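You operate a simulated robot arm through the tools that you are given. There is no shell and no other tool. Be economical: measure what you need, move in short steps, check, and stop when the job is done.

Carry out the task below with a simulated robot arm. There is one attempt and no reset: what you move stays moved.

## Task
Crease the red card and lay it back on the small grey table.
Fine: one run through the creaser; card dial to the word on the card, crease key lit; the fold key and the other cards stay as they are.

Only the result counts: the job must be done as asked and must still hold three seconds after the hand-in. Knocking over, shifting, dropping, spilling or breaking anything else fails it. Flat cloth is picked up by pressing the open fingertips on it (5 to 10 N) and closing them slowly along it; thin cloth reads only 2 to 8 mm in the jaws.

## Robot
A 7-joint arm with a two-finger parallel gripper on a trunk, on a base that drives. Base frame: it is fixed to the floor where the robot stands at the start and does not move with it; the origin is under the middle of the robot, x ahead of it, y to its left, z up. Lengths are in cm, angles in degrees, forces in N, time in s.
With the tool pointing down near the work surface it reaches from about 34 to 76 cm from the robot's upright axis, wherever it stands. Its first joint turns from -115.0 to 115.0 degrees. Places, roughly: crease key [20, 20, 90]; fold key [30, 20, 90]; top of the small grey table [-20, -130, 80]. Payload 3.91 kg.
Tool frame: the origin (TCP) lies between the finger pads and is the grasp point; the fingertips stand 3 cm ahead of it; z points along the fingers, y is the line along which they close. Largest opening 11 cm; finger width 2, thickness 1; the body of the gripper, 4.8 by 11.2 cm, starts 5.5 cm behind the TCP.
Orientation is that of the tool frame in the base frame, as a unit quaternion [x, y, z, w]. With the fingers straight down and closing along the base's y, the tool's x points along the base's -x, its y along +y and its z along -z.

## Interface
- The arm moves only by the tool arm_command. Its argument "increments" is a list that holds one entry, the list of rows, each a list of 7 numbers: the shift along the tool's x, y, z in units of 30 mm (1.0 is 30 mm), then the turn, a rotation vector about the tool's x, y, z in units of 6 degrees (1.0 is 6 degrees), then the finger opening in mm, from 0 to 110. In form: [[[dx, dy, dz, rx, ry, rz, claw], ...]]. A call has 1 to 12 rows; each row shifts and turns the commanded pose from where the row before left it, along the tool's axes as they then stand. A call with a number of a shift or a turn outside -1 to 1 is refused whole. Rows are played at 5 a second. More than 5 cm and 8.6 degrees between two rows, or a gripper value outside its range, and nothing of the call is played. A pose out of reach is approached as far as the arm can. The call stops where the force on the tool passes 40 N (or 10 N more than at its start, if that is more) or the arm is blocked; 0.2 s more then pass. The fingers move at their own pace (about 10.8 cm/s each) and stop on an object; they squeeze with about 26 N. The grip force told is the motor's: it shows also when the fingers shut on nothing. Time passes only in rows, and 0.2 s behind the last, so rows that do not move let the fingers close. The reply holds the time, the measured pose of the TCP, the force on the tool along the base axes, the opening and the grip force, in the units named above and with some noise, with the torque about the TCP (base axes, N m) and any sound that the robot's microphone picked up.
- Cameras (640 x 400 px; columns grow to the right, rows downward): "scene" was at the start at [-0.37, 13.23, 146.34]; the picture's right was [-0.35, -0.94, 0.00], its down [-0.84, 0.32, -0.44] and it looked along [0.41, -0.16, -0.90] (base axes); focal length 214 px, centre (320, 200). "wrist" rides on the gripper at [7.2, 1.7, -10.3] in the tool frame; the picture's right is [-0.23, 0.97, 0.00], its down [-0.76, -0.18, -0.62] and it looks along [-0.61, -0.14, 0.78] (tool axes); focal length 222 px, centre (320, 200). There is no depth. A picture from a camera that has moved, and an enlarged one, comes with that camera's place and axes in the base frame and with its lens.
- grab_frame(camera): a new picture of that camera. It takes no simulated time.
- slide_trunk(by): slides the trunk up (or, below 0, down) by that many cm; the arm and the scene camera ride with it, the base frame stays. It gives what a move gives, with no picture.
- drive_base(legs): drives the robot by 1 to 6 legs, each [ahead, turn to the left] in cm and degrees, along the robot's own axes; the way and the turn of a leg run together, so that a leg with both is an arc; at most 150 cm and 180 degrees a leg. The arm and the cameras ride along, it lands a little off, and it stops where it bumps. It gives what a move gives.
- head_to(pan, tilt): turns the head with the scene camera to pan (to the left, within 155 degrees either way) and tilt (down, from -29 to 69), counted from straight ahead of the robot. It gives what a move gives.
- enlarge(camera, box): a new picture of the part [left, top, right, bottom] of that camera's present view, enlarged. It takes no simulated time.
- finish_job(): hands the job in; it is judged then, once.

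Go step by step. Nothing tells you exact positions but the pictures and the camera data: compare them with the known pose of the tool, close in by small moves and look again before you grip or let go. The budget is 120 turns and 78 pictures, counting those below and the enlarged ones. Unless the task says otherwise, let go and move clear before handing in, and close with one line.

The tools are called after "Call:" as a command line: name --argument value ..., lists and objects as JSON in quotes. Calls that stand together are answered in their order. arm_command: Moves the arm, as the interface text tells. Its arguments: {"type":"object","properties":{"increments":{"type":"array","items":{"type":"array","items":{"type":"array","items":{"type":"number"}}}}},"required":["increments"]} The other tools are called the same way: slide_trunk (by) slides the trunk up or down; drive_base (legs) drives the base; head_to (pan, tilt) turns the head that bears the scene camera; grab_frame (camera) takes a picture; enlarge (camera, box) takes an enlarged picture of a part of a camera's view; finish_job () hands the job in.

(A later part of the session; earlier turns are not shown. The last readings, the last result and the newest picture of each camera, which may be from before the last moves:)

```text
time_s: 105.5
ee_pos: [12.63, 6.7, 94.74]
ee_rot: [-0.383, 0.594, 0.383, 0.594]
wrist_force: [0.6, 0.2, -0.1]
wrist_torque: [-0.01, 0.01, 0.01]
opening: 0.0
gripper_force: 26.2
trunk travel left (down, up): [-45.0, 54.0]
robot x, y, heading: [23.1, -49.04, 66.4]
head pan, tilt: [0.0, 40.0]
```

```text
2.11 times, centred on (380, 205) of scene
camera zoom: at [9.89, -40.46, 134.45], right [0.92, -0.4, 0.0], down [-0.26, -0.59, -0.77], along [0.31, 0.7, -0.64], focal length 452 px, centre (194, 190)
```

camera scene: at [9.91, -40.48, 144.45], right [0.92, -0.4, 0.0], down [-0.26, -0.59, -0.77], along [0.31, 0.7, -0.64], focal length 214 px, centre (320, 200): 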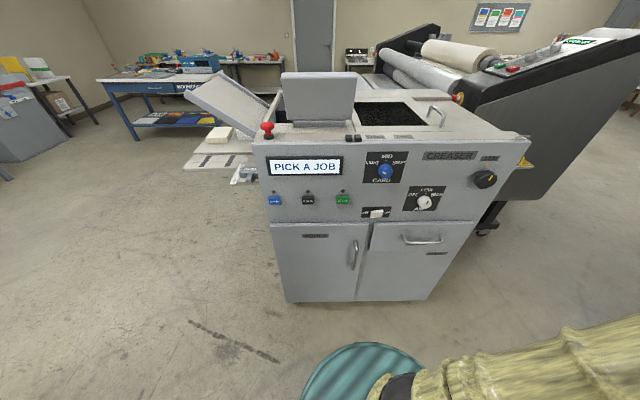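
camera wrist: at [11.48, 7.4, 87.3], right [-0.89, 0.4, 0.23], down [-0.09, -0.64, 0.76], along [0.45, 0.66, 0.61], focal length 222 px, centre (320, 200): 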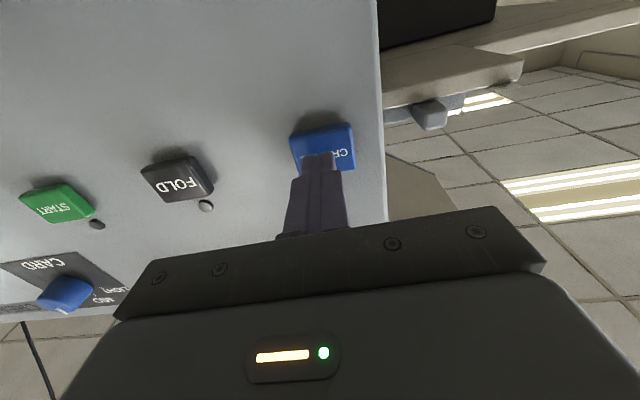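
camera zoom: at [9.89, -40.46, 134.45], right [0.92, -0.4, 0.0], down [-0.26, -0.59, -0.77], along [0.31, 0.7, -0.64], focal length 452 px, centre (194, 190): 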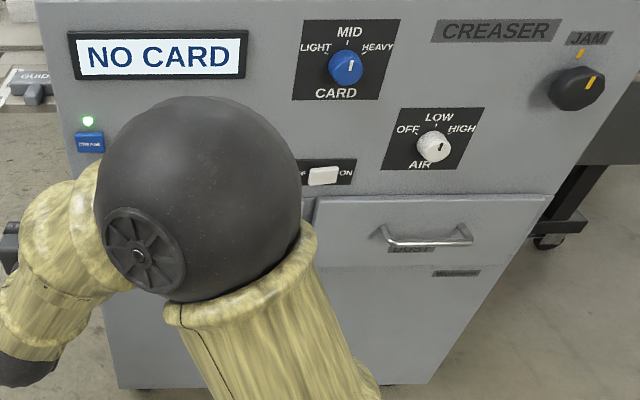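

CREASE is lit, the dial is at MID, and the display says NO CARD. Now I raise the arm and drive in front of the red card on the table, which is parallel to the panel.

Call:
slide_trunk --by 28

Call:
drive_base --legs '[[-10, 0], [0, -88.5], [-39, 0], [0, -89.8]]'

Call:
head_to --pan 0 --tilt 50

Call:
grab_frame --camera "scene"

```text
time_s: 108.3
ee_pos: [12.62, 6.7, 122.67]
ee_rot: [-0.383, 0.594, 0.384, 0.594]
wrist_force: [0.3, -0.4, -0.6]
wrist_torque: [-0.01, 0.02, 0.03]
opening: 0.0
gripper_force: 25.8
trunk travel left (down, up): [-73.0, 26.0]
robot x, y, heading: [23.08, -48.8, 66.5]
head pan, tilt: [0.0, 40.0]
```

```text
time_s: 123.0
ee_pos: [-6.18, -99.96, 122.62]
ee_rot: [0.59, 0.389, -0.59, 0.389]
wrist_force: [-0.7, -0.3, -0.9]
wrist_torque: [-0.01, -0.01, -0.02]
opening: 0.0
gripper_force: 25.7
trunk travel left (down, up): [-73.0, 26.0]
robot x, y, heading: [-17.89, -44.15, -112.4]
head pan, tilt: [0.0, 40.0]
```

```text
time_s: 123.7
ee_pos: [-6.25, -99.98, 122.61]
ee_rot: [0.591, 0.388, -0.591, 0.389]
wrist_force: [0.4, 0.2, 0.7]
wrist_torque: [0.0, -0.01, 0.0]
opening: 0.0
gripper_force: 26.2
trunk travel left (down, up): [-73.0, 26.0]
robot x, y, heading: [-17.75, -44.37, -112.8]
head pan, tilt: [0.0, 50.0]
```

```text
43 pictures are left
camera scene: at [-4.35, -51.62, 161.04], right [-0.92, 0.38, 0.0], down [0.29, 0.71, -0.64], along [-0.25, -0.59, -0.77], focal length 214 px, centre (320, 200)
```

scene: 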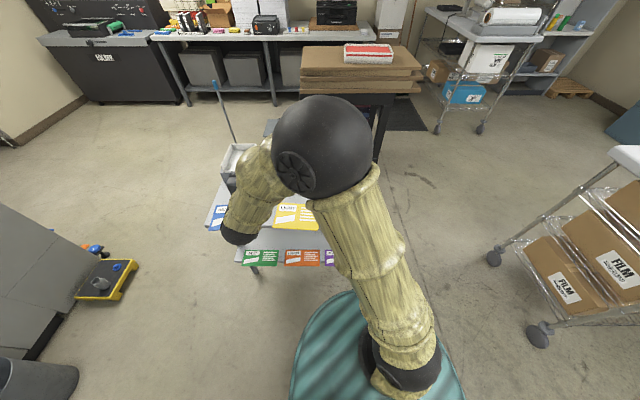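

The arm hides the red card. I swing the tool to dead ahead and roll it so that the fingers close vertically.

Call:
arm_command --increments '[[[0, -1, -0.3, 0, 0, 0, 40], [0, -1, -0.3, 0, 0, 0, 40], [0, -1, 0, 0, 0, 0, 40], [0, -1, 0, 0, 0, 0, 40], [0, -1, 0, 0, 0, 0, 40], [0, -1, 0, 0, 0, 0, 40], [0, -1, 0, 0, 0, 0, 40], [0, -1, 0, 0, 0, 0, 40], [0, -1, 0, 0, 0, 0, 40], [0, -1, 0, 0, 0, 0, 40]]]'

Call:
arm_command --increments '[[[0, 0, 0, 0, 0, 1, 40], [0, 0, 0, 0, 0, 1, 40], [0, 0, 0, 0, 0, 1, 40], [0, 0, 0, 0, 0, 1, 40], [0, 0, 0, 0, 0, 1, 40], [0, 0, 0, 0, 0, 1, 40], [0, 0, 0, 0, 0, 1, 40], [0, 0, 0, 0, 0, 1, 40], [0, 0, 0, 0, 0, 1, 40], [0, 0, 0, 0, 0, 1, 40], [0, 0, 0, 0, 0, 1, 40], [0, 0, 0, 0, 0, 1, 40]]]'

Call:
arm_command --increments '[[[0, 0, 0, 0, 0, 1, 40], [0, 0, 0, 0, 0, 1, 40], [0, 0, 0, 0, 0, 1, 40]]]'

Call:
slide_trunk --by -20

Call:
grab_frame --camera "wrist"

Call:
grab_frame --camera "scene"

```text
time_s: 125.9
ee_pos: [-31.77, -94.41, 125.58]
ee_rot: [0.591, 0.389, -0.591, 0.387]
wrist_force: [-0.8, -0.1, -0.1]
wrist_torque: [-0.01, 0.0, 0.03]
opening: 3.98
gripper_force: 0.2
out of reach, approached as far as the arm can: row 5, 6, 7, 8, 9, 10
trunk travel left (down, up): [-73.0, 26.0]
robot x, y, heading: [-17.7, -44.37, -112.5]
head pan, tilt: [0.0, 50.0]
```

```text
time_s: 128.5
ee_pos: [-31.81, -94.53, 125.93]
ee_rot: [0.707, -0.034, -0.249, 0.661]
wrist_force: [0.2, 0.4, -0.1]
wrist_torque: [-0.04, 0.0, -0.04]
opening: 4.0
gripper_force: 0.0
trunk travel left (down, up): [-73.0, 26.0]
robot x, y, heading: [-17.46, -44.48, -112.5]
head pan, tilt: [0.0, 50.0]
```

```text
time_s: 129.3
ee_pos: [-31.81, -94.52, 125.79]
ee_rot: [0.693, -0.144, -0.143, 0.692]
wrist_force: [0.3, -1.3, -0.6]
wrist_torque: [0.04, 0.02, 0.01]
opening: 4.0
gripper_force: 0.1
trunk travel left (down, up): [-73.0, 26.0]
robot x, y, heading: [-17.49, -44.0, -112.7]
head pan, tilt: [0.0, 50.0]
```

```text
time_s: 131.5
ee_pos: [-31.73, -94.46, 105.72]
ee_rot: [0.693, -0.143, -0.142, 0.693]
wrist_force: [0.2, -0.4, 0.9]
wrist_torque: [0.01, 0.01, -0.01]
opening: 4.0
gripper_force: 0.1
trunk travel left (down, up): [-53.0, 46.0]
robot x, y, heading: [-17.1, -44.07, -112.3]
head pan, tilt: [0.0, 50.0]
```

```text
42 pictures are left
camera wrist: at [-21.0, -87.83, 107.45], right [-0.21, 0.09, 0.97], down [-0.45, 0.87, -0.18], along [-0.87, -0.48, -0.14], focal length 222 px, centre (320, 200)
```

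wrist: 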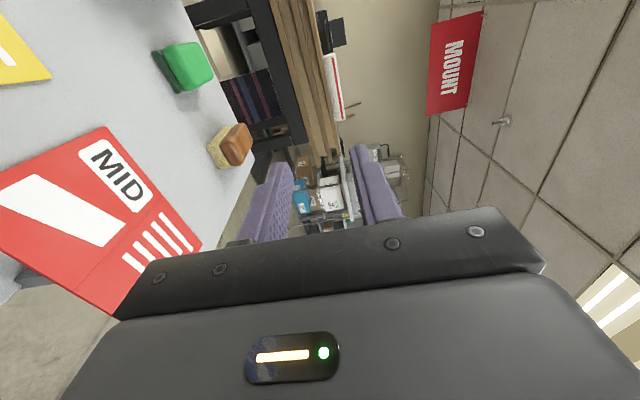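

```text
41 pictures are left
camera scene: at [-4.35, -51.61, 141.04], right [-0.92, 0.38, 0.0], down [0.29, 0.71, -0.64], along [-0.25, -0.59, -0.77], focal length 214 px, centre (320, 200)
```

scene: 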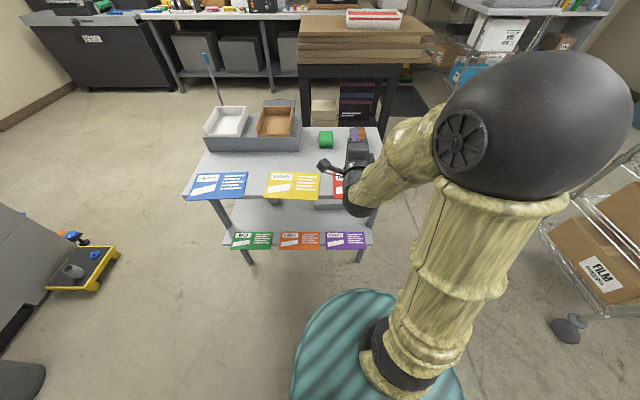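

The red card is A5-sized with its front edge centred near (-38.3, -92.5, 80.7) and overhanging the table by several cm. I back the base off, shift right and descend to card height in front of it.

Call:
drive_base --legs '[[-8, 0]]'

Call:
arm_command --increments '[[[-0.6, 0, 0, 0, 0, 0, 40], [-0.6, 0, 0, 0, 0, 0, 40], [-0.6, 0, 0, 0, 0, 0, 40], [-0.5, 0, 0, 0, 0, 0, 40]]]'

Call:
slide_trunk --by -20

Call:
grab_frame --camera "wrist"

Call:
grab_frame --camera "scene"

```text
time_s: 132.6
ee_pos: [-28.65, -87.16, 105.8]
ee_rot: [0.692, -0.143, -0.143, 0.693]
wrist_force: [0.3, 0.7, 1.0]
wrist_torque: [0.01, 0.03, 0.0]
opening: 4.0
gripper_force: 0.1
trunk travel left (down, up): [-53.0, 46.0]
robot x, y, heading: [-14.5, -37.24, -112.7]
head pan, tilt: [0.0, 50.0]
```

```text
time_s: 133.6
ee_pos: [-35.16, -84.94, 106.05]
ee_rot: [0.693, -0.142, -0.144, 0.692]
wrist_force: [0.3, 0.6, 0.6]
wrist_torque: [-0.03, 0.02, -0.05]
opening: 4.0
gripper_force: 0.1
out of reach, approached as far as the arm can: row 2, 4
trunk travel left (down, up): [-53.0, 46.0]
robot x, y, heading: [-14.38, -36.77, -112.3]
head pan, tilt: [0.0, 50.0]
```

```text
time_s: 135.8
ee_pos: [-35.17, -84.89, 86.08]
ee_rot: [0.692, -0.142, -0.143, 0.693]
wrist_force: [0.2, 0.0, 0.6]
wrist_torque: [-0.02, -0.01, 0.0]
opening: 3.97
gripper_force: 0.2
trunk travel left (down, up): [-33.0, 66.0]
robot x, y, heading: [-14.15, -36.94, -112.5]
head pan, tilt: [0.0, 50.0]
```

```text
40 pictures are left
camera wrist: at [-24.45, -78.21, 87.71], right [-0.21, 0.09, 0.97], down [-0.45, 0.87, -0.18], along [-0.87, -0.48, -0.14], focal length 222 px, centre (320, 200)
```

wrist: 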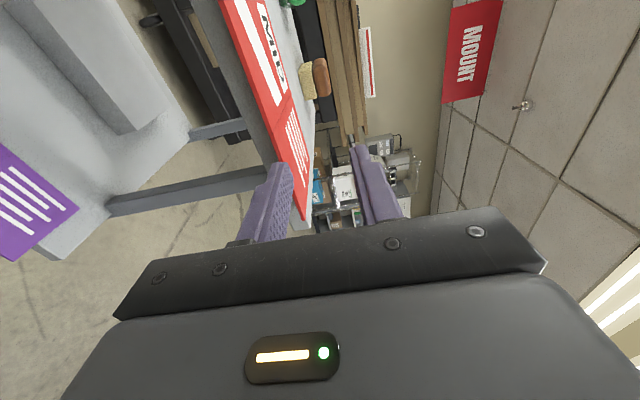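

```text
39 pictures are left
camera scene: at [-1.26, -44.15, 121.04], right [-0.92, 0.38, 0.0], down [0.29, 0.71, -0.64], along [-0.25, -0.59, -0.77], focal length 214 px, centre (320, 200)
```

scene: 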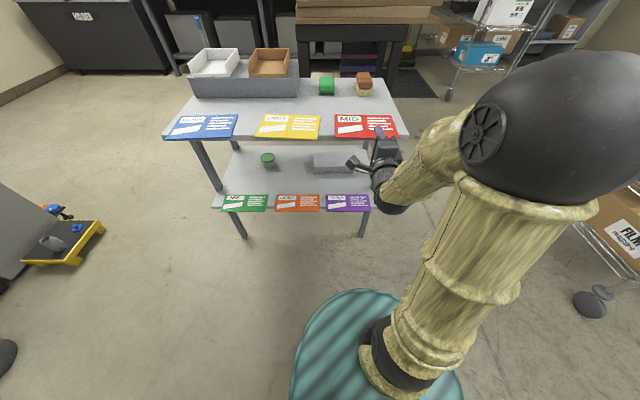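

Call:
enlarge --camera "scene" --box '[310, 90, 430, 165]'

```text
5.33 times, centred on (370, 128) of scene
camera zoom: at [-1.26, -44.15, 121.04], right [-0.92, 0.38, 0.0], down [0.29, 0.71, -0.64], along [-0.25, -0.59, -0.77], focal length 1144 px, centre (53, 587)
```

zoom: 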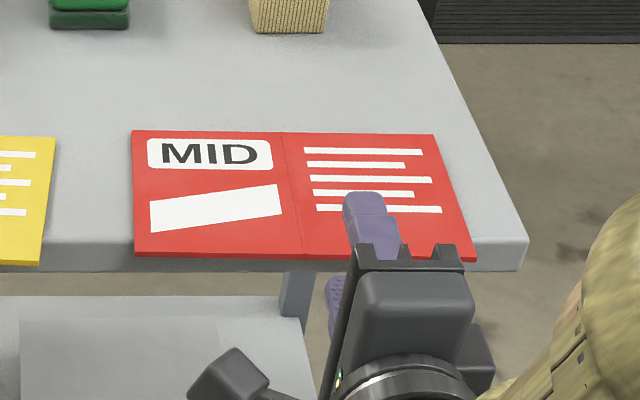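

The card overhangs about 2 cm. I lower to its height and check in the wrist view before advancing.

Call:
slide_trunk --by -4.8

Call:
grab_frame --camera "wrist"

```text
time_s: 136.7
ee_pos: [-35.22, -84.82, 81.3]
ee_rot: [0.692, -0.143, -0.143, 0.693]
wrist_force: [0.6, 0.2, 0.8]
wrist_torque: [0.02, 0.02, 0.0]
opening: 3.98
gripper_force: 0.0
trunk travel left (down, up): [-28.2, 70.8]
robot x, y, heading: [-14.56, -37.19, -112.6]
head pan, tilt: [0.0, 50.0]
```

```text
37 pictures are left
camera wrist: at [-24.45, -78.21, 82.91], right [-0.21, 0.09, 0.97], down [-0.45, 0.87, -0.18], along [-0.87, -0.48, -0.14], focal length 222 px, centre (320, 200)
```

wrist: 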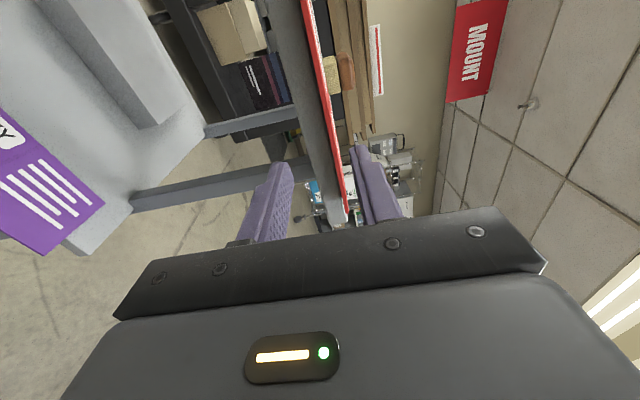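

The card lies at about z 82.4, so I raise 1.1 cm, then advance until the tips are nearly over it.

Call:
arm_command --increments '[[[0, 0.37, 0, 0, 0, 0, 40], [0, 0, 0.5, 0, 0, 0, 40], [0, 0, 0.5, 0, 0, 0, 40], [0, 0, 0.5, 0, 0, 0, 40], [0, 0, 0.4, 0, 0, 0, 40]]]'

Call:
enlarge --camera "wrist" --box '[220, 0, 480, 220]'

Call:
enlarge --camera "scene" --box '[310, 90, 430, 165]'

```text
time_s: 137.9
ee_pos: [-37.42, -90.05, 82.4]
ee_rot: [0.693, -0.142, -0.143, 0.692]
wrist_force: [0.1, 0.9, 0.0]
wrist_torque: [0.0, -0.01, -0.01]
opening: 4.01
gripper_force: 0.0
trunk travel left (down, up): [-28.2, 70.8]
robot x, y, heading: [-14.58, -36.4, -112.8]
head pan, tilt: [0.0, 50.0]
```

```text
1.82 times, centred on (350, 110) of wrist
camera zoom: at [-26.7, -83.48, 83.98], right [-0.21, 0.09, 0.97], down [-0.45, 0.87, -0.18], along [-0.87, -0.48, -0.14], focal length 404 px, centre (266, 364)
```

zoom: 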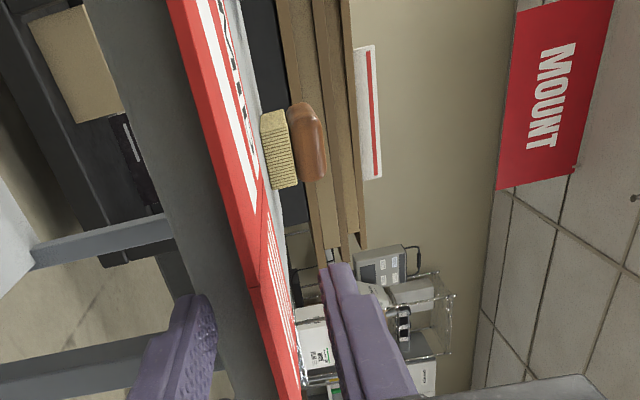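

```text
5.33 times, centred on (370, 128) of scene
camera zoom: at [-1.26, -44.15, 116.24], right [-0.92, 0.38, 0.0], down [0.29, 0.71, -0.64], along [-0.25, -0.59, -0.77], focal length 1144 px, centre (53, 587)
```

zoom: 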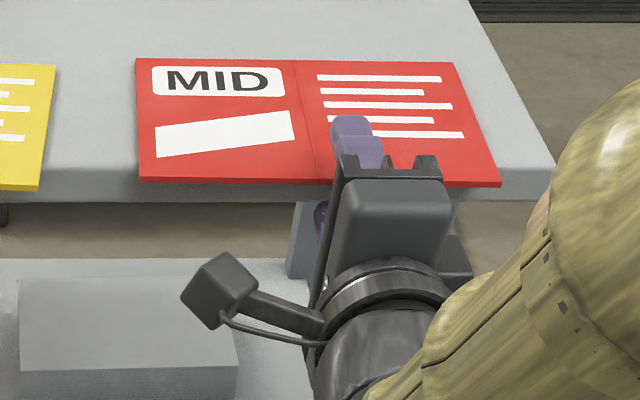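

Call:
arm_command --increments '[[[0, 0, 0.2, 0, 0, 0, 40], [0, 0, 0.15, 0, 0, 0, 40], [0, 0, 0, 0, 0, 0, 40]]]'

Call:
enlarge --camera "wrist" --box '[220, 0, 480, 220]'

```text
time_s: 138.7
ee_pos: [-37.67, -90.72, 82.37]
ee_rot: [0.693, -0.142, -0.143, 0.693]
wrist_force: [12.7, 31.1, -1.8]
wrist_torque: [0.82, -0.35, 0.32]
opening: 4.08
gripper_force: 0.8
trunk travel left (down, up): [-28.2, 70.8]
robot x, y, heading: [-14.79, -37.13, -112.6]
head pan, tilt: [0.0, 50.0]
```

```text
1.82 times, centred on (350, 110) of wrist
camera zoom: at [-26.96, -84.11, 84.07], right [-0.21, 0.09, 0.97], down [-0.45, 0.87, -0.18], along [-0.87, -0.48, -0.14], focal length 404 px, centre (266, 364)
```

zoom: 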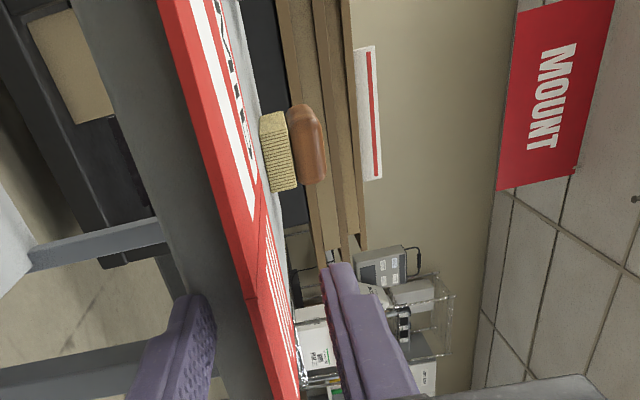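

The lower finger touched the table rim; I ease back a few millimetres and close slowly on the overhang.

Call:
arm_command --increments '[[[0, 0, -0.2, 0, 0, 0, 40], [0, 0, 0, 0, 0, 0, 30], [0, 0, 0, 0, 0, 0, 22], [0, 0, 0, 0, 0, 0, 15], [0, 0, 0, 0, 0, 0, 8], [0, 0, 0, 0, 0, 0, 3], [0, 0, 0, 0, 0, 0, 0]]]'

Call:
enlarge --camera "wrist" --box '[220, 0, 480, 220]'

```text
time_s: 140.3
ee_pos: [-37.49, -90.44, 82.38]
ee_rot: [0.693, -0.144, -0.143, 0.692]
wrist_force: [-1.3, 0.0, 0.1]
wrist_torque: [0.01, -0.01, 0.03]
opening: 0.28
gripper_force: 25.9
trunk travel left (down, up): [-28.2, 70.8]
robot x, y, heading: [-14.3, -36.61, -112.4]
head pan, tilt: [0.0, 50.0]
```

```text
1.82 times, centred on (350, 110) of wrist
camera zoom: at [-26.86, -83.8, 84.01], right [-0.21, 0.09, 0.97], down [-0.45, 0.87, -0.18], along [-0.87, -0.48, -0.14], focal length 404 px, centre (266, 364)
```

zoom: 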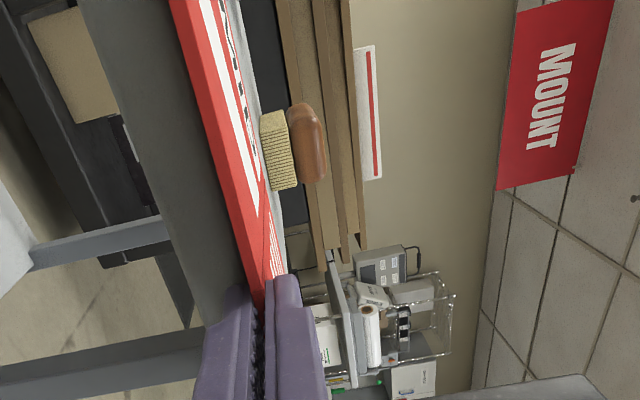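

It holds 2.8 mm of card. I lift with the trunk and back off to check.

Call:
slide_trunk --by 8

Call:
grab_frame --camera "scene"

```text
time_s: 141.4
ee_pos: [-37.49, -90.53, 90.34]
ee_rot: [0.693, -0.143, -0.143, 0.692]
wrist_force: [-0.5, 0.1, -0.4]
wrist_torque: [0.02, -0.01, 0.02]
opening: 0.28
gripper_force: 25.8
trunk travel left (down, up): [-36.2, 62.8]
robot x, y, heading: [-14.76, -36.69, -112.7]
head pan, tilt: [0.0, 50.0]
```

```text
32 pictures are left
camera scene: at [-1.26, -44.16, 124.24], right [-0.92, 0.38, 0.0], down [0.29, 0.71, -0.64], along [-0.25, -0.59, -0.77], focal length 214 px, centre (320, 200)
```

scene: 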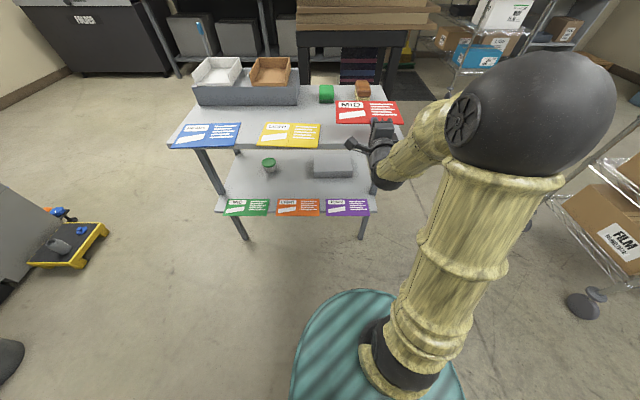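

The card is held level. I raise it and drive backwards on a diagonal to the open side left of the creaser, ending facing along the feed direction.

Call:
slide_trunk --by 22

Call:
drive_base --legs '[[-12, 0], [0, 45], [-130, 0]]'

```text
time_s: 143.8
ee_pos: [-37.67, -90.41, 112.38]
ee_rot: [0.692, -0.142, -0.143, 0.693]
wrist_force: [0.0, 0.3, -0.4]
wrist_torque: [0.06, 0.0, 0.0]
opening: 0.33
gripper_force: 25.8
trunk travel left (down, up): [-58.2, 40.8]
robot x, y, heading: [-14.54, -36.75, -113.0]
head pan, tilt: [0.0, 50.0]
```

```text
time_s: 155.4
ee_pos: [-39.04, 40.38, 112.35]
ee_rot: [0.693, 0.138, 0.139, 0.693]
wrist_force: [0.2, 0.8, -0.6]
wrist_torque: [0.06, 0.01, 0.01]
opening: 0.27
gripper_force: 26.4
trunk travel left (down, up): [-58.2, 40.8]
robot x, y, heading: [-61.46, 94.22, -66.8]
head pan, tilt: [0.0, 50.0]
```

Call:
drive_base --legs '[[0, 43.3]]'

Call:
head_to --pan 0 --tilt 35

Call:
grab_frame --camera "scene"

```text
time_s: 158.6
ee_pos: [-8.81, 69.64, 112.27]
ee_rot: [0.597, 0.379, 0.38, 0.597]
wrist_force: [-1.0, 0.1, -0.6]
wrist_torque: [0.0, 0.02, 0.01]
opening: 0.28
gripper_force: 25.6
trunk travel left (down, up): [-58.2, 40.8]
robot x, y, heading: [-61.72, 94.33, -24.5]
head pan, tilt: [0.0, 50.0]
```

```text
time_s: 159.3
ee_pos: [-8.57, 69.57, 112.49]
ee_rot: [0.597, 0.38, 0.38, 0.597]
wrist_force: [-0.6, -0.4, -1.1]
wrist_torque: [0.03, 0.03, -0.02]
opening: 0.24
gripper_force: 25.7
trunk travel left (down, up): [-58.2, 40.8]
robot x, y, heading: [-61.73, 94.3, -24.2]
head pan, tilt: [0.0, 35.0]
```

```text
31 pictures are left
camera scene: at [-52.8, 107.21, 148.4], right [-0.41, -0.91, 0.0], down [-0.52, 0.24, -0.82], along [0.75, -0.34, -0.57], focal length 214 px, centre (320, 200)
```

scene: 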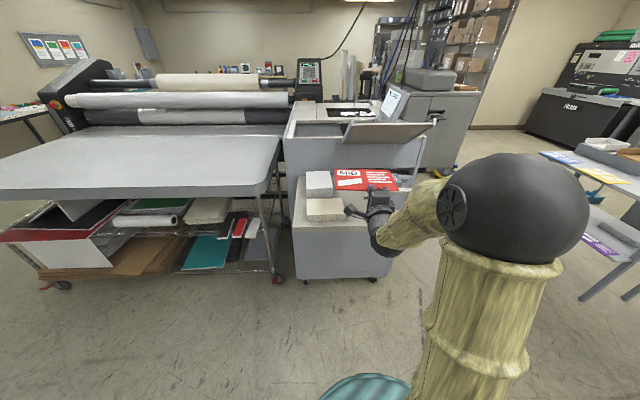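

Call:
enlarge --camera "scene" --box '[270, 90, 450, 260]'

Call:
grab_frame --camera "wrist"

```text
2.35 times, centred on (360, 175) of scene
camera zoom: at [-52.8, 107.21, 148.4], right [-0.41, -0.91, 0.0], down [-0.52, 0.24, -0.82], along [0.75, -0.34, -0.57], focal length 505 px, centre (226, 259)
```

zoom: 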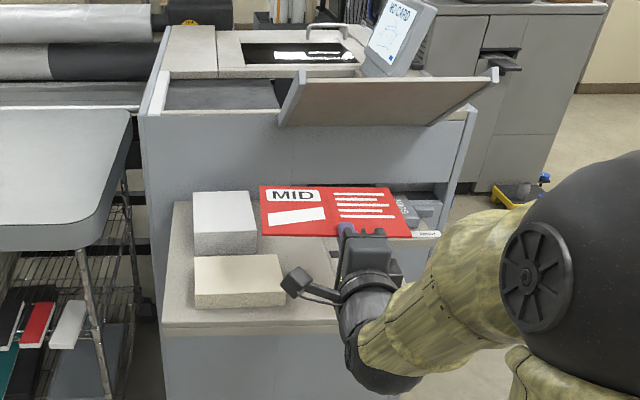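

```text
29 pictures are left
camera wrist: at [-14.93, 80.57, 114.01], right [-0.1, -0.21, 0.97], down [-0.89, -0.43, -0.18], along [0.45, -0.88, -0.14], focal length 222 px, centre (320, 200)
```

wrist: 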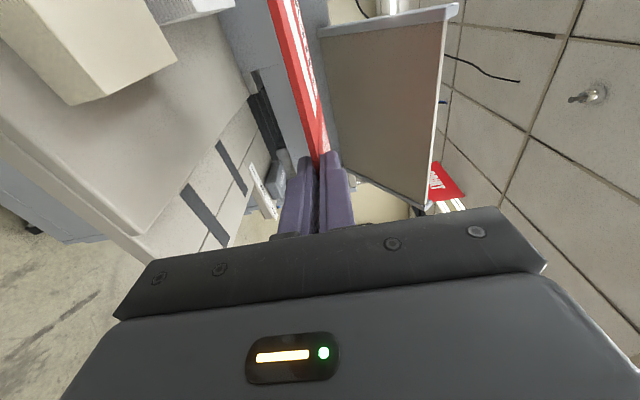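

The lane with dark rollers lies at the front of the table, beside the GUIDE. The arm hides it, so I turn the robot aside with the card and look at the lane from above.

Call:
drive_base --legs '[[-10, 0], [0, -60]]'

Call:
slide_trunk --by 35

Call:
head_to --pan 48 --tilt 45

Call:
enlarge --camera "scene" --box '[220, 80, 420, 220]'

```text
time_s: 164.4
ee_pos: [-66.16, 40.23, 112.23]
ee_rot: [0.707, 0.026, 0.027, 0.707]
wrist_force: [-0.3, 0.2, -0.8]
wrist_torque: [0.0, -0.01, 0.0]
opening: 0.27
gripper_force: 26.4
trunk travel left (down, up): [-58.2, 40.8]
robot x, y, heading: [-70.48, 98.64, -85.0]
head pan, tilt: [0.0, 35.0]
```

```text
time_s: 167.8
ee_pos: [-66.13, 40.18, 147.38]
ee_rot: [0.707, 0.027, 0.026, 0.706]
wrist_force: [-0.5, 0.5, -0.6]
wrist_torque: [0.08, 0.02, -0.01]
opening: 0.27
gripper_force: 26.0
trunk travel left (down, up): [-93.2, 5.8]
robot x, y, heading: [-70.63, 98.52, -85.1]
head pan, tilt: [0.0, 35.0]
```

```text
time_s: 169.0
ee_pos: [-66.27, 40.21, 147.35]
ee_rot: [0.707, 0.027, 0.027, 0.706]
wrist_force: [-0.1, 0.0, -0.1]
wrist_torque: [0.04, 0.0, 0.01]
opening: 0.27
gripper_force: 26.0
trunk travel left (down, up): [-93.2, 5.8]
robot x, y, heading: [-70.85, 98.4, -84.9]
head pan, tilt: [48.0, 45.0]
```

```text
2.86 times, centred on (320, 150) of scene
camera zoom: at [-49.55, 100.93, 181.93], right [-0.6, -0.8, 0.0], down [-0.56, 0.43, -0.71], along [0.56, -0.43, -0.71], focal length 613 px, centre (320, 343)
```

zoom: 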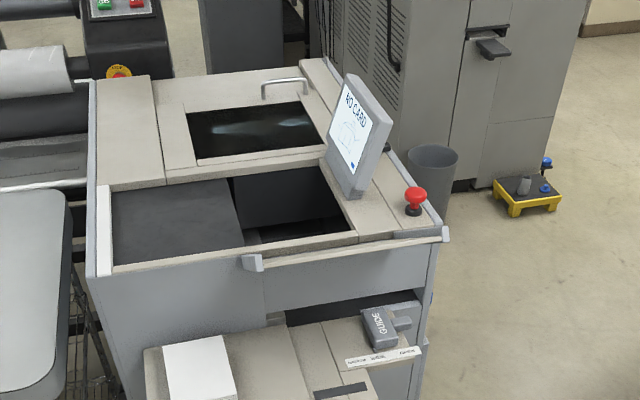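

Call:
enlarge --camera "scene" --box '[270, 170, 380, 240]'

```text
5.71 times, centred on (325, 205) of scene
camera zoom: at [-49.55, 100.93, 181.93], right [-0.6, -0.8, 0.0], down [-0.56, 0.43, -0.71], along [0.56, -0.43, -0.71], focal length 1226 px, centre (291, 171)
```

zoom: 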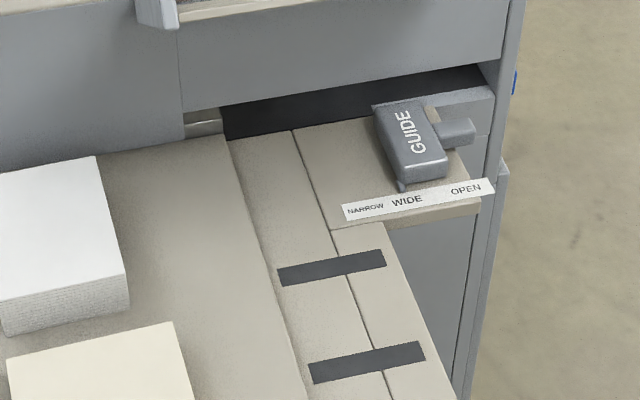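

The lane between the step and the GUIDE (at WIDE) is about 15 cm, so the card must go in short edge first. I drive to the front-left of the machine, facing the lane from its open side, to lay the card on the strip.

Call:
drive_base --legs '[[0, 20.6], [113, 0], [0, -115], [0, -114.3]]'

Call:
head_to --pan 0 --tilt 55

Call:
grab_frame --camera "scene"

```text
time_s: 180.8
ee_pos: [-48.21, -53.54, 147.39]
ee_rot: [0.687, -0.167, -0.168, 0.687]
wrist_force: [0.1, 0.4, -0.1]
wrist_torque: [0.03, -0.04, 0.07]
opening: 0.27
gripper_force: 25.9
trunk travel left (down, up): [-93.2, 5.8]
robot x, y, heading: [-21.18, -1.93, -112.1]
head pan, tilt: [48.0, 45.0]
stopped in leg 3: the robot was blocked; the commanded pose is now the measured one
```

```text
time_s: 182.0
ee_pos: [-47.84, -53.81, 147.39]
ee_rot: [0.687, -0.166, -0.168, 0.687]
wrist_force: [0.7, -0.7, 0.2]
wrist_torque: [0.02, -0.04, 0.04]
opening: 0.27
gripper_force: 26.2
trunk travel left (down, up): [-93.2, 5.8]
robot x, y, heading: [-21.01, -1.7, -112.4]
head pan, tilt: [0.0, 55.0]
```

```text
26 pictures are left
camera scene: at [-7.58, -8.69, 180.58], right [-0.93, 0.38, 0.0], down [0.31, 0.76, -0.57], along [-0.22, -0.53, -0.82], focal length 214 px, centre (320, 200)
```

scene: 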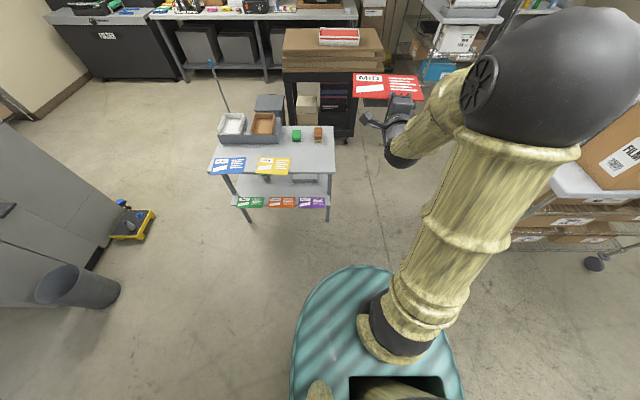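

The base's rear corner bumped the machine corner; I pull forward, finish turning with clearance, then come back.

Call:
drive_base --legs '[[25, 0], [0, -90], [0, -91], [17, 0]]'

Call:
grab_frame --camera "scene"

```text
time_s: 196.4
ee_pos: [5.02, 40.71, 147.4]
ee_rot: [0.18, 0.683, 0.684, 0.181]
wrist_force: [0.6, -0.6, -0.2]
wrist_torque: [-0.06, 0.03, 0.0]
opening: 0.3
gripper_force: 25.4
trunk travel left (down, up): [-93.2, 5.8]
robot x, y, heading: [-23.7, -9.97, 65.6]
head pan, tilt: [0.0, 55.0]
```

```text
25 pictures are left
camera scene: at [-37.22, -2.52, 180.59], right [0.91, -0.41, 0.0], down [-0.34, -0.74, -0.57], along [0.24, 0.52, -0.82], focal length 214 px, centre (320, 200)
```

scene: 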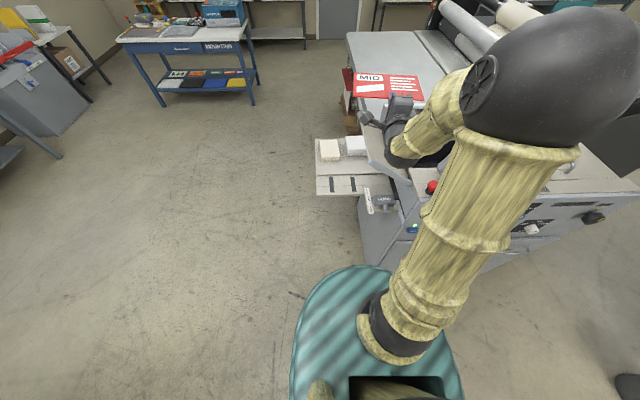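

I shift the tool left so the card centre comes to the open part of the lane, then lower most of the way.

Call:
arm_command --increments '[[[0.75, 0, 0, 0, 0, 0, 0], [0.75, 0, 0, 0, 0, 0, 0], [0.75, 0, 0, 0, 0, 0, 0], [0.75, 0, 0, 0, 0, 0, 0], [0.2, 0, 0, 0, 0, 0, 0]]]'

Call:
slide_trunk --by -30

Call:
grab_frame --camera "scene"

```text
time_s: 197.7
ee_pos: [-2.91, 45.66, 147.32]
ee_rot: [0.18, 0.684, 0.683, 0.181]
wrist_force: [-0.4, 0.6, 0.8]
wrist_torque: [-0.07, 0.04, -0.02]
opening: 0.28
gripper_force: 26.3
trunk travel left (down, up): [-93.2, 5.8]
robot x, y, heading: [-23.74, -10.15, 65.7]
head pan, tilt: [0.0, 55.0]
```

```text
time_s: 200.7
ee_pos: [-2.98, 45.5, 117.25]
ee_rot: [0.182, 0.684, 0.683, 0.181]
wrist_force: [-0.3, 0.2, 0.2]
wrist_torque: [-0.06, 0.02, 0.04]
opening: 0.26
gripper_force: 25.9
trunk travel left (down, up): [-63.2, 35.8]
robot x, y, heading: [-23.54, -9.76, 65.6]
head pan, tilt: [0.0, 55.0]
```

```text
24 pictures are left
camera scene: at [-37.17, -2.25, 150.58], right [0.91, -0.41, 0.0], down [-0.34, -0.75, -0.57], along [0.24, 0.52, -0.82], focal length 214 px, centre (320, 200)
```

scene: 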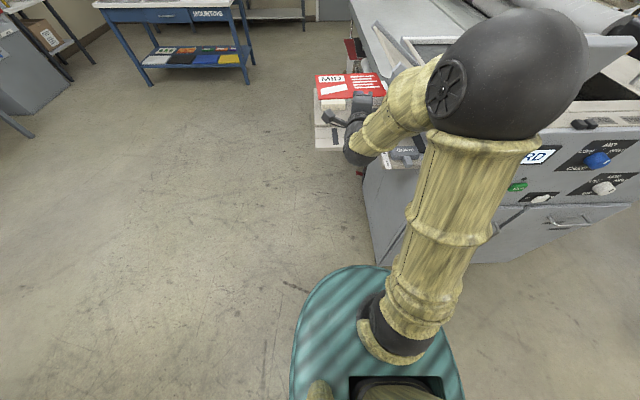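

The tool is yawed 6° off the lane (it swung when the base bumped), so I correct that, lower to just above the lane and look.

Call:
arm_command --increments '[[[0, 0, 0.1, 0, 0.5, 0, 0], [0, 0, 0.1, 0, 0.53, 0, 0], [0, 0, 0, 0, 0, 0, 0]]]'

Call:
slide_trunk --by -14.5

Call:
grab_frame --camera "wrist"

Call:
enlarge --camera "scene" --box '[290, 40, 450, 160]'

```text
time_s: 201.4
ee_pos: [-2.77, 46.14, 117.27]
ee_rot: [0.144, 0.692, 0.692, 0.144]
wrist_force: [0.2, -0.6, -1.1]
wrist_torque: [-0.04, 0.01, 0.01]
opening: 0.27
gripper_force: 25.7
trunk travel left (down, up): [-63.2, 35.8]
robot x, y, heading: [-23.21, -9.99, 65.5]
head pan, tilt: [0.0, 55.0]
```

```text
time_s: 203.2
ee_pos: [-2.81, 46.16, 102.85]
ee_rot: [0.143, 0.693, 0.692, 0.145]
wrist_force: [0.1, -0.2, 0.1]
wrist_torque: [-0.03, -0.02, 0.01]
opening: 0.28
gripper_force: 25.5
trunk travel left (down, up): [-48.7, 50.3]
robot x, y, heading: [-23.33, -9.87, 65.5]
head pan, tilt: [0.0, 55.0]
```

```text
23 pictures are left
camera wrist: at [-13.57, 39.55, 104.51], right [0.21, -0.09, 0.97], down [0.45, -0.87, -0.18], along [0.87, 0.48, -0.14], focal length 222 px, centre (320, 200)
```

wrist: 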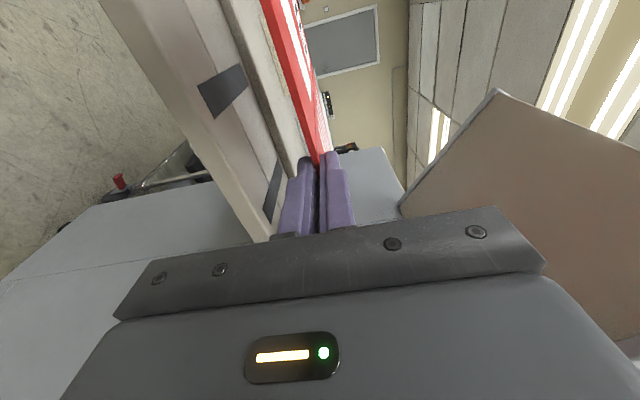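

```text
3.33 times, centred on (370, 100) of scene
camera zoom: at [-37.11, -2.24, 136.09], right [0.91, -0.41, 0.0], down [-0.34, -0.75, -0.57], along [0.24, 0.52, -0.82], focal length 715 px, centre (153, 533)
```

zoom: 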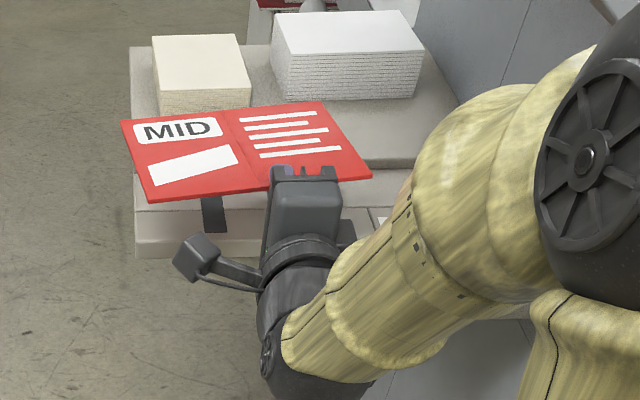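

The card sits yawed about 11° in the grip. I turn the tool to align it with the lane, nudge it in, and lower to just above the strip.

Call:
arm_command --increments '[[[0, 0, 0.05, 0, -0.95, 0, 0], [0, 0, 0.05, 0, -0.95, 0, 0], [0, 0, 0, 0, 0, 0, 0]]]'

Call:
slide_trunk --by -4.3

Call:
enlarge --camera "scene" --box '[290, 20, 450, 140]'

```text
time_s: 204.0
ee_pos: [-2.7, 46.43, 102.93]
ee_rot: [0.211, 0.674, 0.675, 0.213]
wrist_force: [0.0, -1.0, -1.0]
wrist_torque: [-0.02, 0.0, 0.01]
opening: 0.27
gripper_force: 25.8
trunk travel left (down, up): [-48.7, 50.3]
robot x, y, heading: [-23.23, -9.69, 65.6]
head pan, tilt: [0.0, 55.0]
```

```text
time_s: 204.8
ee_pos: [-2.72, 46.34, 98.67]
ee_rot: [0.211, 0.675, 0.674, 0.212]
wrist_force: [0.2, 0.3, -0.3]
wrist_torque: [-0.04, 0.0, -0.01]
opening: 0.27
gripper_force: 26.1
trunk travel left (down, up): [-44.4, 54.6]
robot x, y, heading: [-23.65, -9.72, 65.7]
head pan, tilt: [0.0, 55.0]
```

```text
3.33 times, centred on (370, 80) of scene
camera zoom: at [-37.11, -2.25, 131.78], right [0.91, -0.41, 0.0], down [-0.34, -0.75, -0.57], along [0.24, 0.52, -0.82], focal length 715 px, centre (153, 600)
```

zoom: 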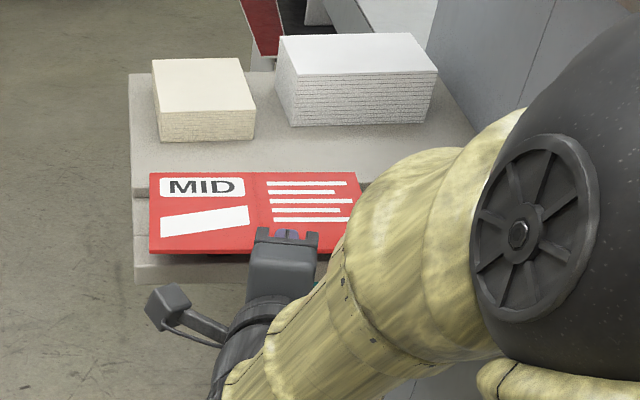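

Call:
arm_command --increments '[[[-0.04, 0, -0.22, 0, 0, 0, 0], [0, -0.2, 0, 0, 0, 0, 0], [0, 0, 0, 0, 0, 0, 0]]]'

Call:
grab_frame --camera "wrist"

```text
time_s: 205.6
ee_pos: [-2.98, 45.81, 98.15]
ee_rot: [0.211, 0.675, 0.675, 0.211]
wrist_force: [0.2, -0.1, -0.9]
wrist_torque: [-0.03, 0.0, 0.01]
opening: 0.29
gripper_force: 25.8
trunk travel left (down, up): [-44.4, 54.6]
robot x, y, heading: [-23.29, -9.72, 65.7]
head pan, tilt: [0.0, 55.0]
```

```text
20 pictures are left
camera wrist: at [-14.82, 41.46, 99.71], right [0.19, -0.13, 0.97], down [0.27, -0.95, -0.18], along [0.94, 0.3, -0.14], focal length 222 px, centre (320, 200)
```

wrist: 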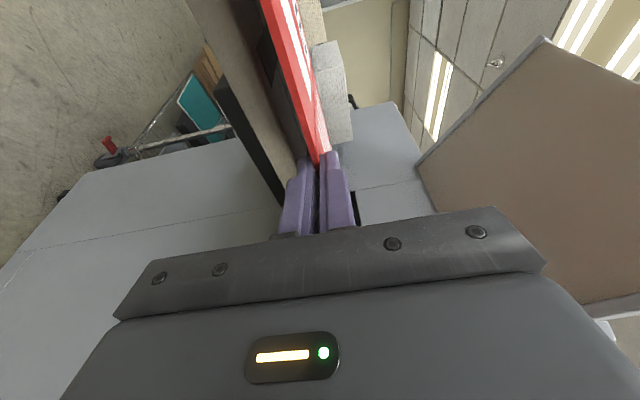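

Call:
arm_command --increments '[[[0, -0.1, 0, 0, 0, 0, 0], [0, -0.1, 0, 0, 0, 0, 0], [0, -0.1, 0, 0, 0, 0, 0]]]'

```text
time_s: 206.4
ee_pos: [-2.91, 45.79, 97.13]
ee_rot: [0.211, 0.675, 0.674, 0.213]
wrist_force: [0.2, 0.7, -0.4]
wrist_torque: [-0.02, 0.01, 0.01]
opening: 0.31
gripper_force: 26.2
trunk travel left (down, up): [-44.4, 54.6]
robot x, y, heading: [-23.13, -9.75, 65.7]
head pan, tilt: [0.0, 55.0]
```

Call:
arm_command --increments '[[[0, -0.08, 0, 0, 0, 0, 0], [0, -0.08, 0, 0, 0, 0, 0], [0, -0.08, 0, 0, 0, 0, 0]]]'

Call:
enlarge --camera "scene" --box '[290, 20, 450, 140]'

Call:
enlarge --camera "wrist" --box '[180, 0, 420, 220]'

```text
time_s: 207.2
ee_pos: [-3.0, 45.7, 96.29]
ee_rot: [0.211, 0.674, 0.675, 0.213]
wrist_force: [-0.5, 0.3, -0.4]
wrist_torque: [0.0, -0.01, 0.0]
opening: 0.27
gripper_force: 26.1
trunk travel left (down, up): [-44.4, 54.6]
robot x, y, heading: [-23.82, -9.8, 65.6]
head pan, tilt: [0.0, 55.0]
```

```text
3.33 times, centred on (370, 80) of scene
camera zoom: at [-37.11, -2.24, 131.79], right [0.91, -0.41, 0.0], down [-0.34, -0.75, -0.57], along [0.24, 0.52, -0.82], focal length 715 px, centre (153, 600)
```

zoom: 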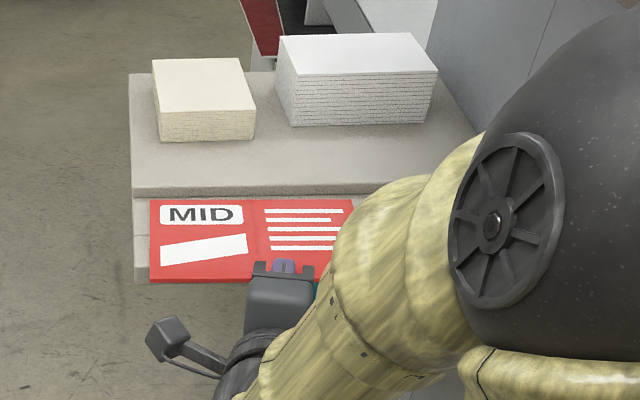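

```text
1.82 times, centred on (300, 110) of wrist
camera zoom: at [-14.8, 41.41, 98.01], right [0.19, -0.13, 0.97], down [0.27, -0.95, -0.18], along [0.95, 0.29, -0.14], focal length 404 px, centre (356, 364)
```

zoom: 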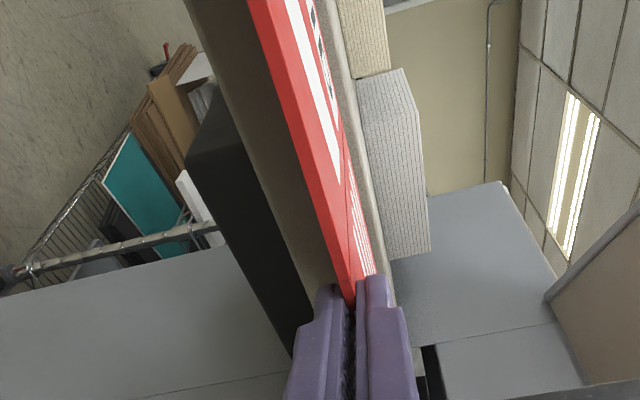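

The card sits squarely in the lane just in front of the step. I lower until it rests, then open.

Call:
arm_command --increments '[[[0, -0.07, 0, 0, 0, 0, 0], [0, -0.07, 0, 0, 0, 0, 0], [0, 0, 0, 0, 0, 0, 0]]]'

```text
time_s: 208.0
ee_pos: [-2.89, 45.77, 96.06]
ee_rot: [0.211, 0.673, 0.676, 0.213]
wrist_force: [1.6, 2.0, 10.9]
wrist_torque: [0.49, -0.04, -0.12]
opening: 0.26
gripper_force: 26.0
trunk travel left (down, up): [-44.4, 54.6]
robot x, y, heading: [-23.55, -9.99, 65.7]
head pan, tilt: [0.0, 55.0]
```

Call:
arm_command --increments '[[[0, 0.06, 0, 0, 0, 0, 0], [0, 0, 0, 0, 0, 0, 8], [0, 0, 0, 0, 0, 0, 16], [0, 0, 0, 0, 0, 0, 25], [0, 0, -0.4, 0, 0, 0, 25], [0, 0, -0.5, 0, 0, 0, 25], [0, 0, -0.5, 0, 0, 0, 25]]]'

Call:
enlarge --camera "scene" --box '[290, 20, 450, 140]'

```text
time_s: 209.6
ee_pos: [-5.45, 42.37, 96.1]
ee_rot: [0.212, 0.674, 0.675, 0.212]
wrist_force: [0.5, 0.8, 1.0]
wrist_torque: [0.01, -0.01, 0.02]
opening: 2.5
gripper_force: 0.1
trunk travel left (down, up): [-44.4, 54.6]
robot x, y, heading: [-23.84, -9.95, 65.7]
head pan, tilt: [0.0, 55.0]
```

```text
3.33 times, centred on (370, 80) of scene
camera zoom: at [-37.11, -2.24, 131.79], right [0.91, -0.41, 0.0], down [-0.34, -0.75, -0.57], along [0.24, 0.52, -0.82], focal length 715 px, centre (153, 600)
```

zoom: 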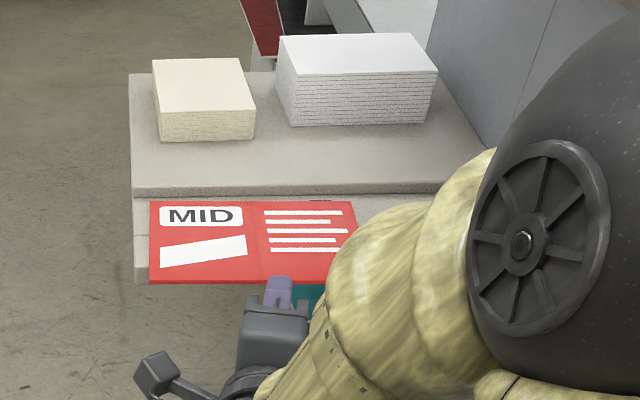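

The card rests in the lane. I straighten the tool, move to the card's tail end and grip there.

Call:
arm_command --increments '[[[0, 0, 0, 0, 0.95, 0, 30], [0, 0, 0, 0, 0.95, 0, 30], [0.67, 0, 0, 0, 0, 0, 30], [0.67, 0, 0, 0, 0, 0, 30], [0.67, 0, 0, 0, 0, 0, 30], [0.66, 0, 0, 0, 0, 0, 30], [0, 0, 0.5, 0, 0, 0, 30], [0, 0, 0.5, 0, 0, 0, 30]]]'

Call:
enlarge --camera "wrist" --box '[180, 0, 420, 220]'

```text
time_s: 211.4
ee_pos: [-11.61, 48.26, 96.16]
ee_rot: [0.144, 0.693, 0.692, 0.144]
wrist_force: [0.3, -0.4, -0.4]
wrist_torque: [-0.02, 0.0, -0.03]
opening: 2.98
gripper_force: 0.1
trunk travel left (down, up): [-44.4, 54.6]
robot x, y, heading: [-23.14, -10.1, 65.6]
head pan, tilt: [0.0, 55.0]
```

```text
1.82 times, centred on (300, 110) of wrist
camera zoom: at [-22.33, 41.59, 97.85], right [0.21, -0.09, 0.97], down [0.45, -0.87, -0.18], along [0.87, 0.48, -0.14], focal length 404 px, centre (356, 364)
```

zoom: 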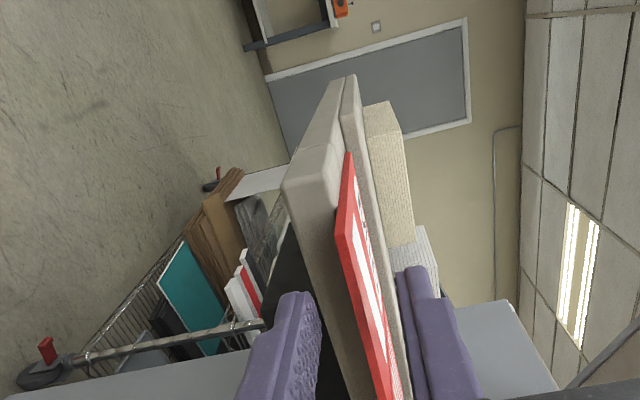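

Call:
arm_command --increments '[[[0, 0, 0.2, 0, 0, 0, 30], [0, 0, 0.2, 0, 0, 0, 30], [0, 0, 0, 0, 0, 0, 20], [0, 0, 0, 0, 0, 0, 12], [0, 0, 0, 0, 0, 0, 6], [0, 0, 0, 0, 0, 0, 0], [0, 0, 0, 0, 0, 0, 0]]]'

```text
time_s: 213.0
ee_pos: [-11.07, 49.4, 96.16]
ee_rot: [0.143, 0.692, 0.692, 0.145]
wrist_force: [-1.0, -0.2, 0.4]
wrist_torque: [-0.04, 0.0, -0.03]
opening: 0.28
gripper_force: 25.9
trunk travel left (down, up): [-44.4, 54.6]
robot x, y, heading: [-23.74, -9.81, 65.8]
head pan, tilt: [0.0, 55.0]
```

Gripped. I slide the card 12 cm along the lane towards the slot, watching forces.

Call:
arm_command --increments '[[[0, 0.04, 0, 0, 0, 0, 0], [-0.5, 0, 0, 0, 0, 0, 0], [-0.5, 0, 0, 0, 0, 0, 0], [-0.5, 0, 0, 0, 0, 0, 0], [-0.5, 0, 0, 0, 0, 0, 0], [-0.5, 0, 0, 0, 0, 0, 0], [-0.5, 0, 0, 0, 0, 0, 0], [-0.5, 0, 0, 0, 0, 0, 0]]]'

Call:
grab_frame --camera "scene"

```text
time_s: 214.8
ee_pos: [-1.99, 45.46, 96.19]
ee_rot: [0.14, 0.693, 0.693, 0.143]
wrist_force: [-24.4, 11.8, -0.2]
wrist_torque: [-0.04, -0.07, 0.73]
opening: 0.26
gripper_force: 26.0
trunk travel left (down, up): [-44.4, 54.6]
robot x, y, heading: [-23.55, -9.88, 65.7]
head pan, tilt: [0.0, 55.0]
```

```text
15 pictures are left
camera scene: at [-37.43, -2.09, 131.74], right [0.91, -0.41, 0.0], down [-0.34, -0.75, -0.57], along [0.24, 0.52, -0.82], focal length 214 px, centre (320, 200)
```

scene: 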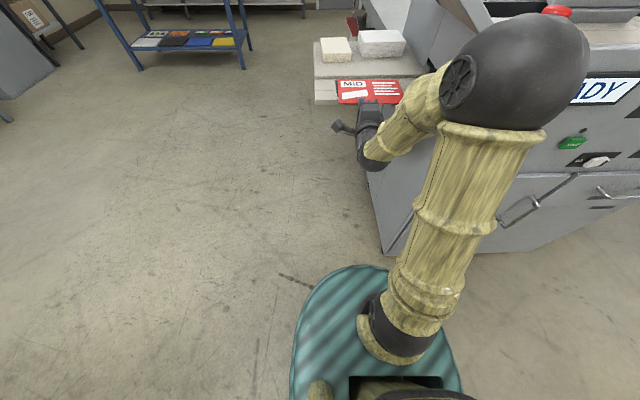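

The card has met its stop and the display reads "...DY" (READY). I ease off, release and withdraw.

Call:
arm_command --increments '[[[0.12, -0.03, 0, 0, 0, 0, 0], [0, 0, 0, 0, 0, 0, 0], [0, 0, 0, 0, 0, 0, 10], [0, 0, 0, 0, 0, 0, 20], [0, 0, 0, 0, 0, 0, 30], [0, 0, -0.5, 0, 0, 0, 30], [0, 0, -0.7, 0, 0, 0, 30], [0, 0, -0.7, 0, 0, 0, 30]]]'

Call:
enlarge --camera "scene" --box '[290, 0, 640, 220]'

```text
time_s: 216.6
ee_pos: [-3.98, 40.09, 96.2]
ee_rot: [0.143, 0.693, 0.691, 0.145]
wrist_force: [0.6, 0.4, -0.3]
wrist_torque: [0.0, -0.03, 0.0]
opening: 3.02
gripper_force: 0.1
trunk travel left (down, up): [-44.4, 54.6]
robot x, y, heading: [-23.65, -9.64, 65.6]
head pan, tilt: [0.0, 55.0]
```

```text
1.82 times, centred on (465, 110) of scene
camera zoom: at [-37.12, -2.25, 131.79], right [0.91, -0.41, 0.0], down [-0.34, -0.75, -0.57], along [0.24, 0.52, -0.82], focal length 390 px, centre (56, 364)
```

zoom: 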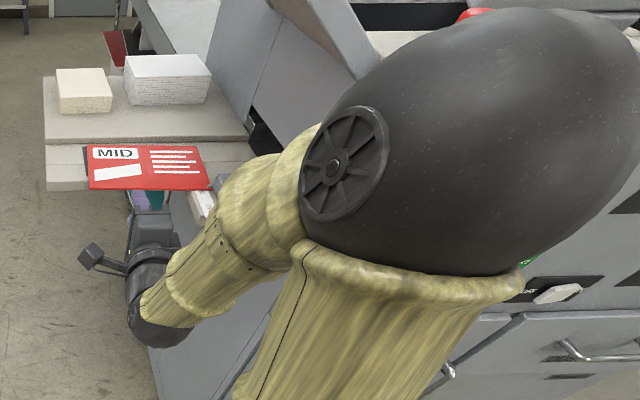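

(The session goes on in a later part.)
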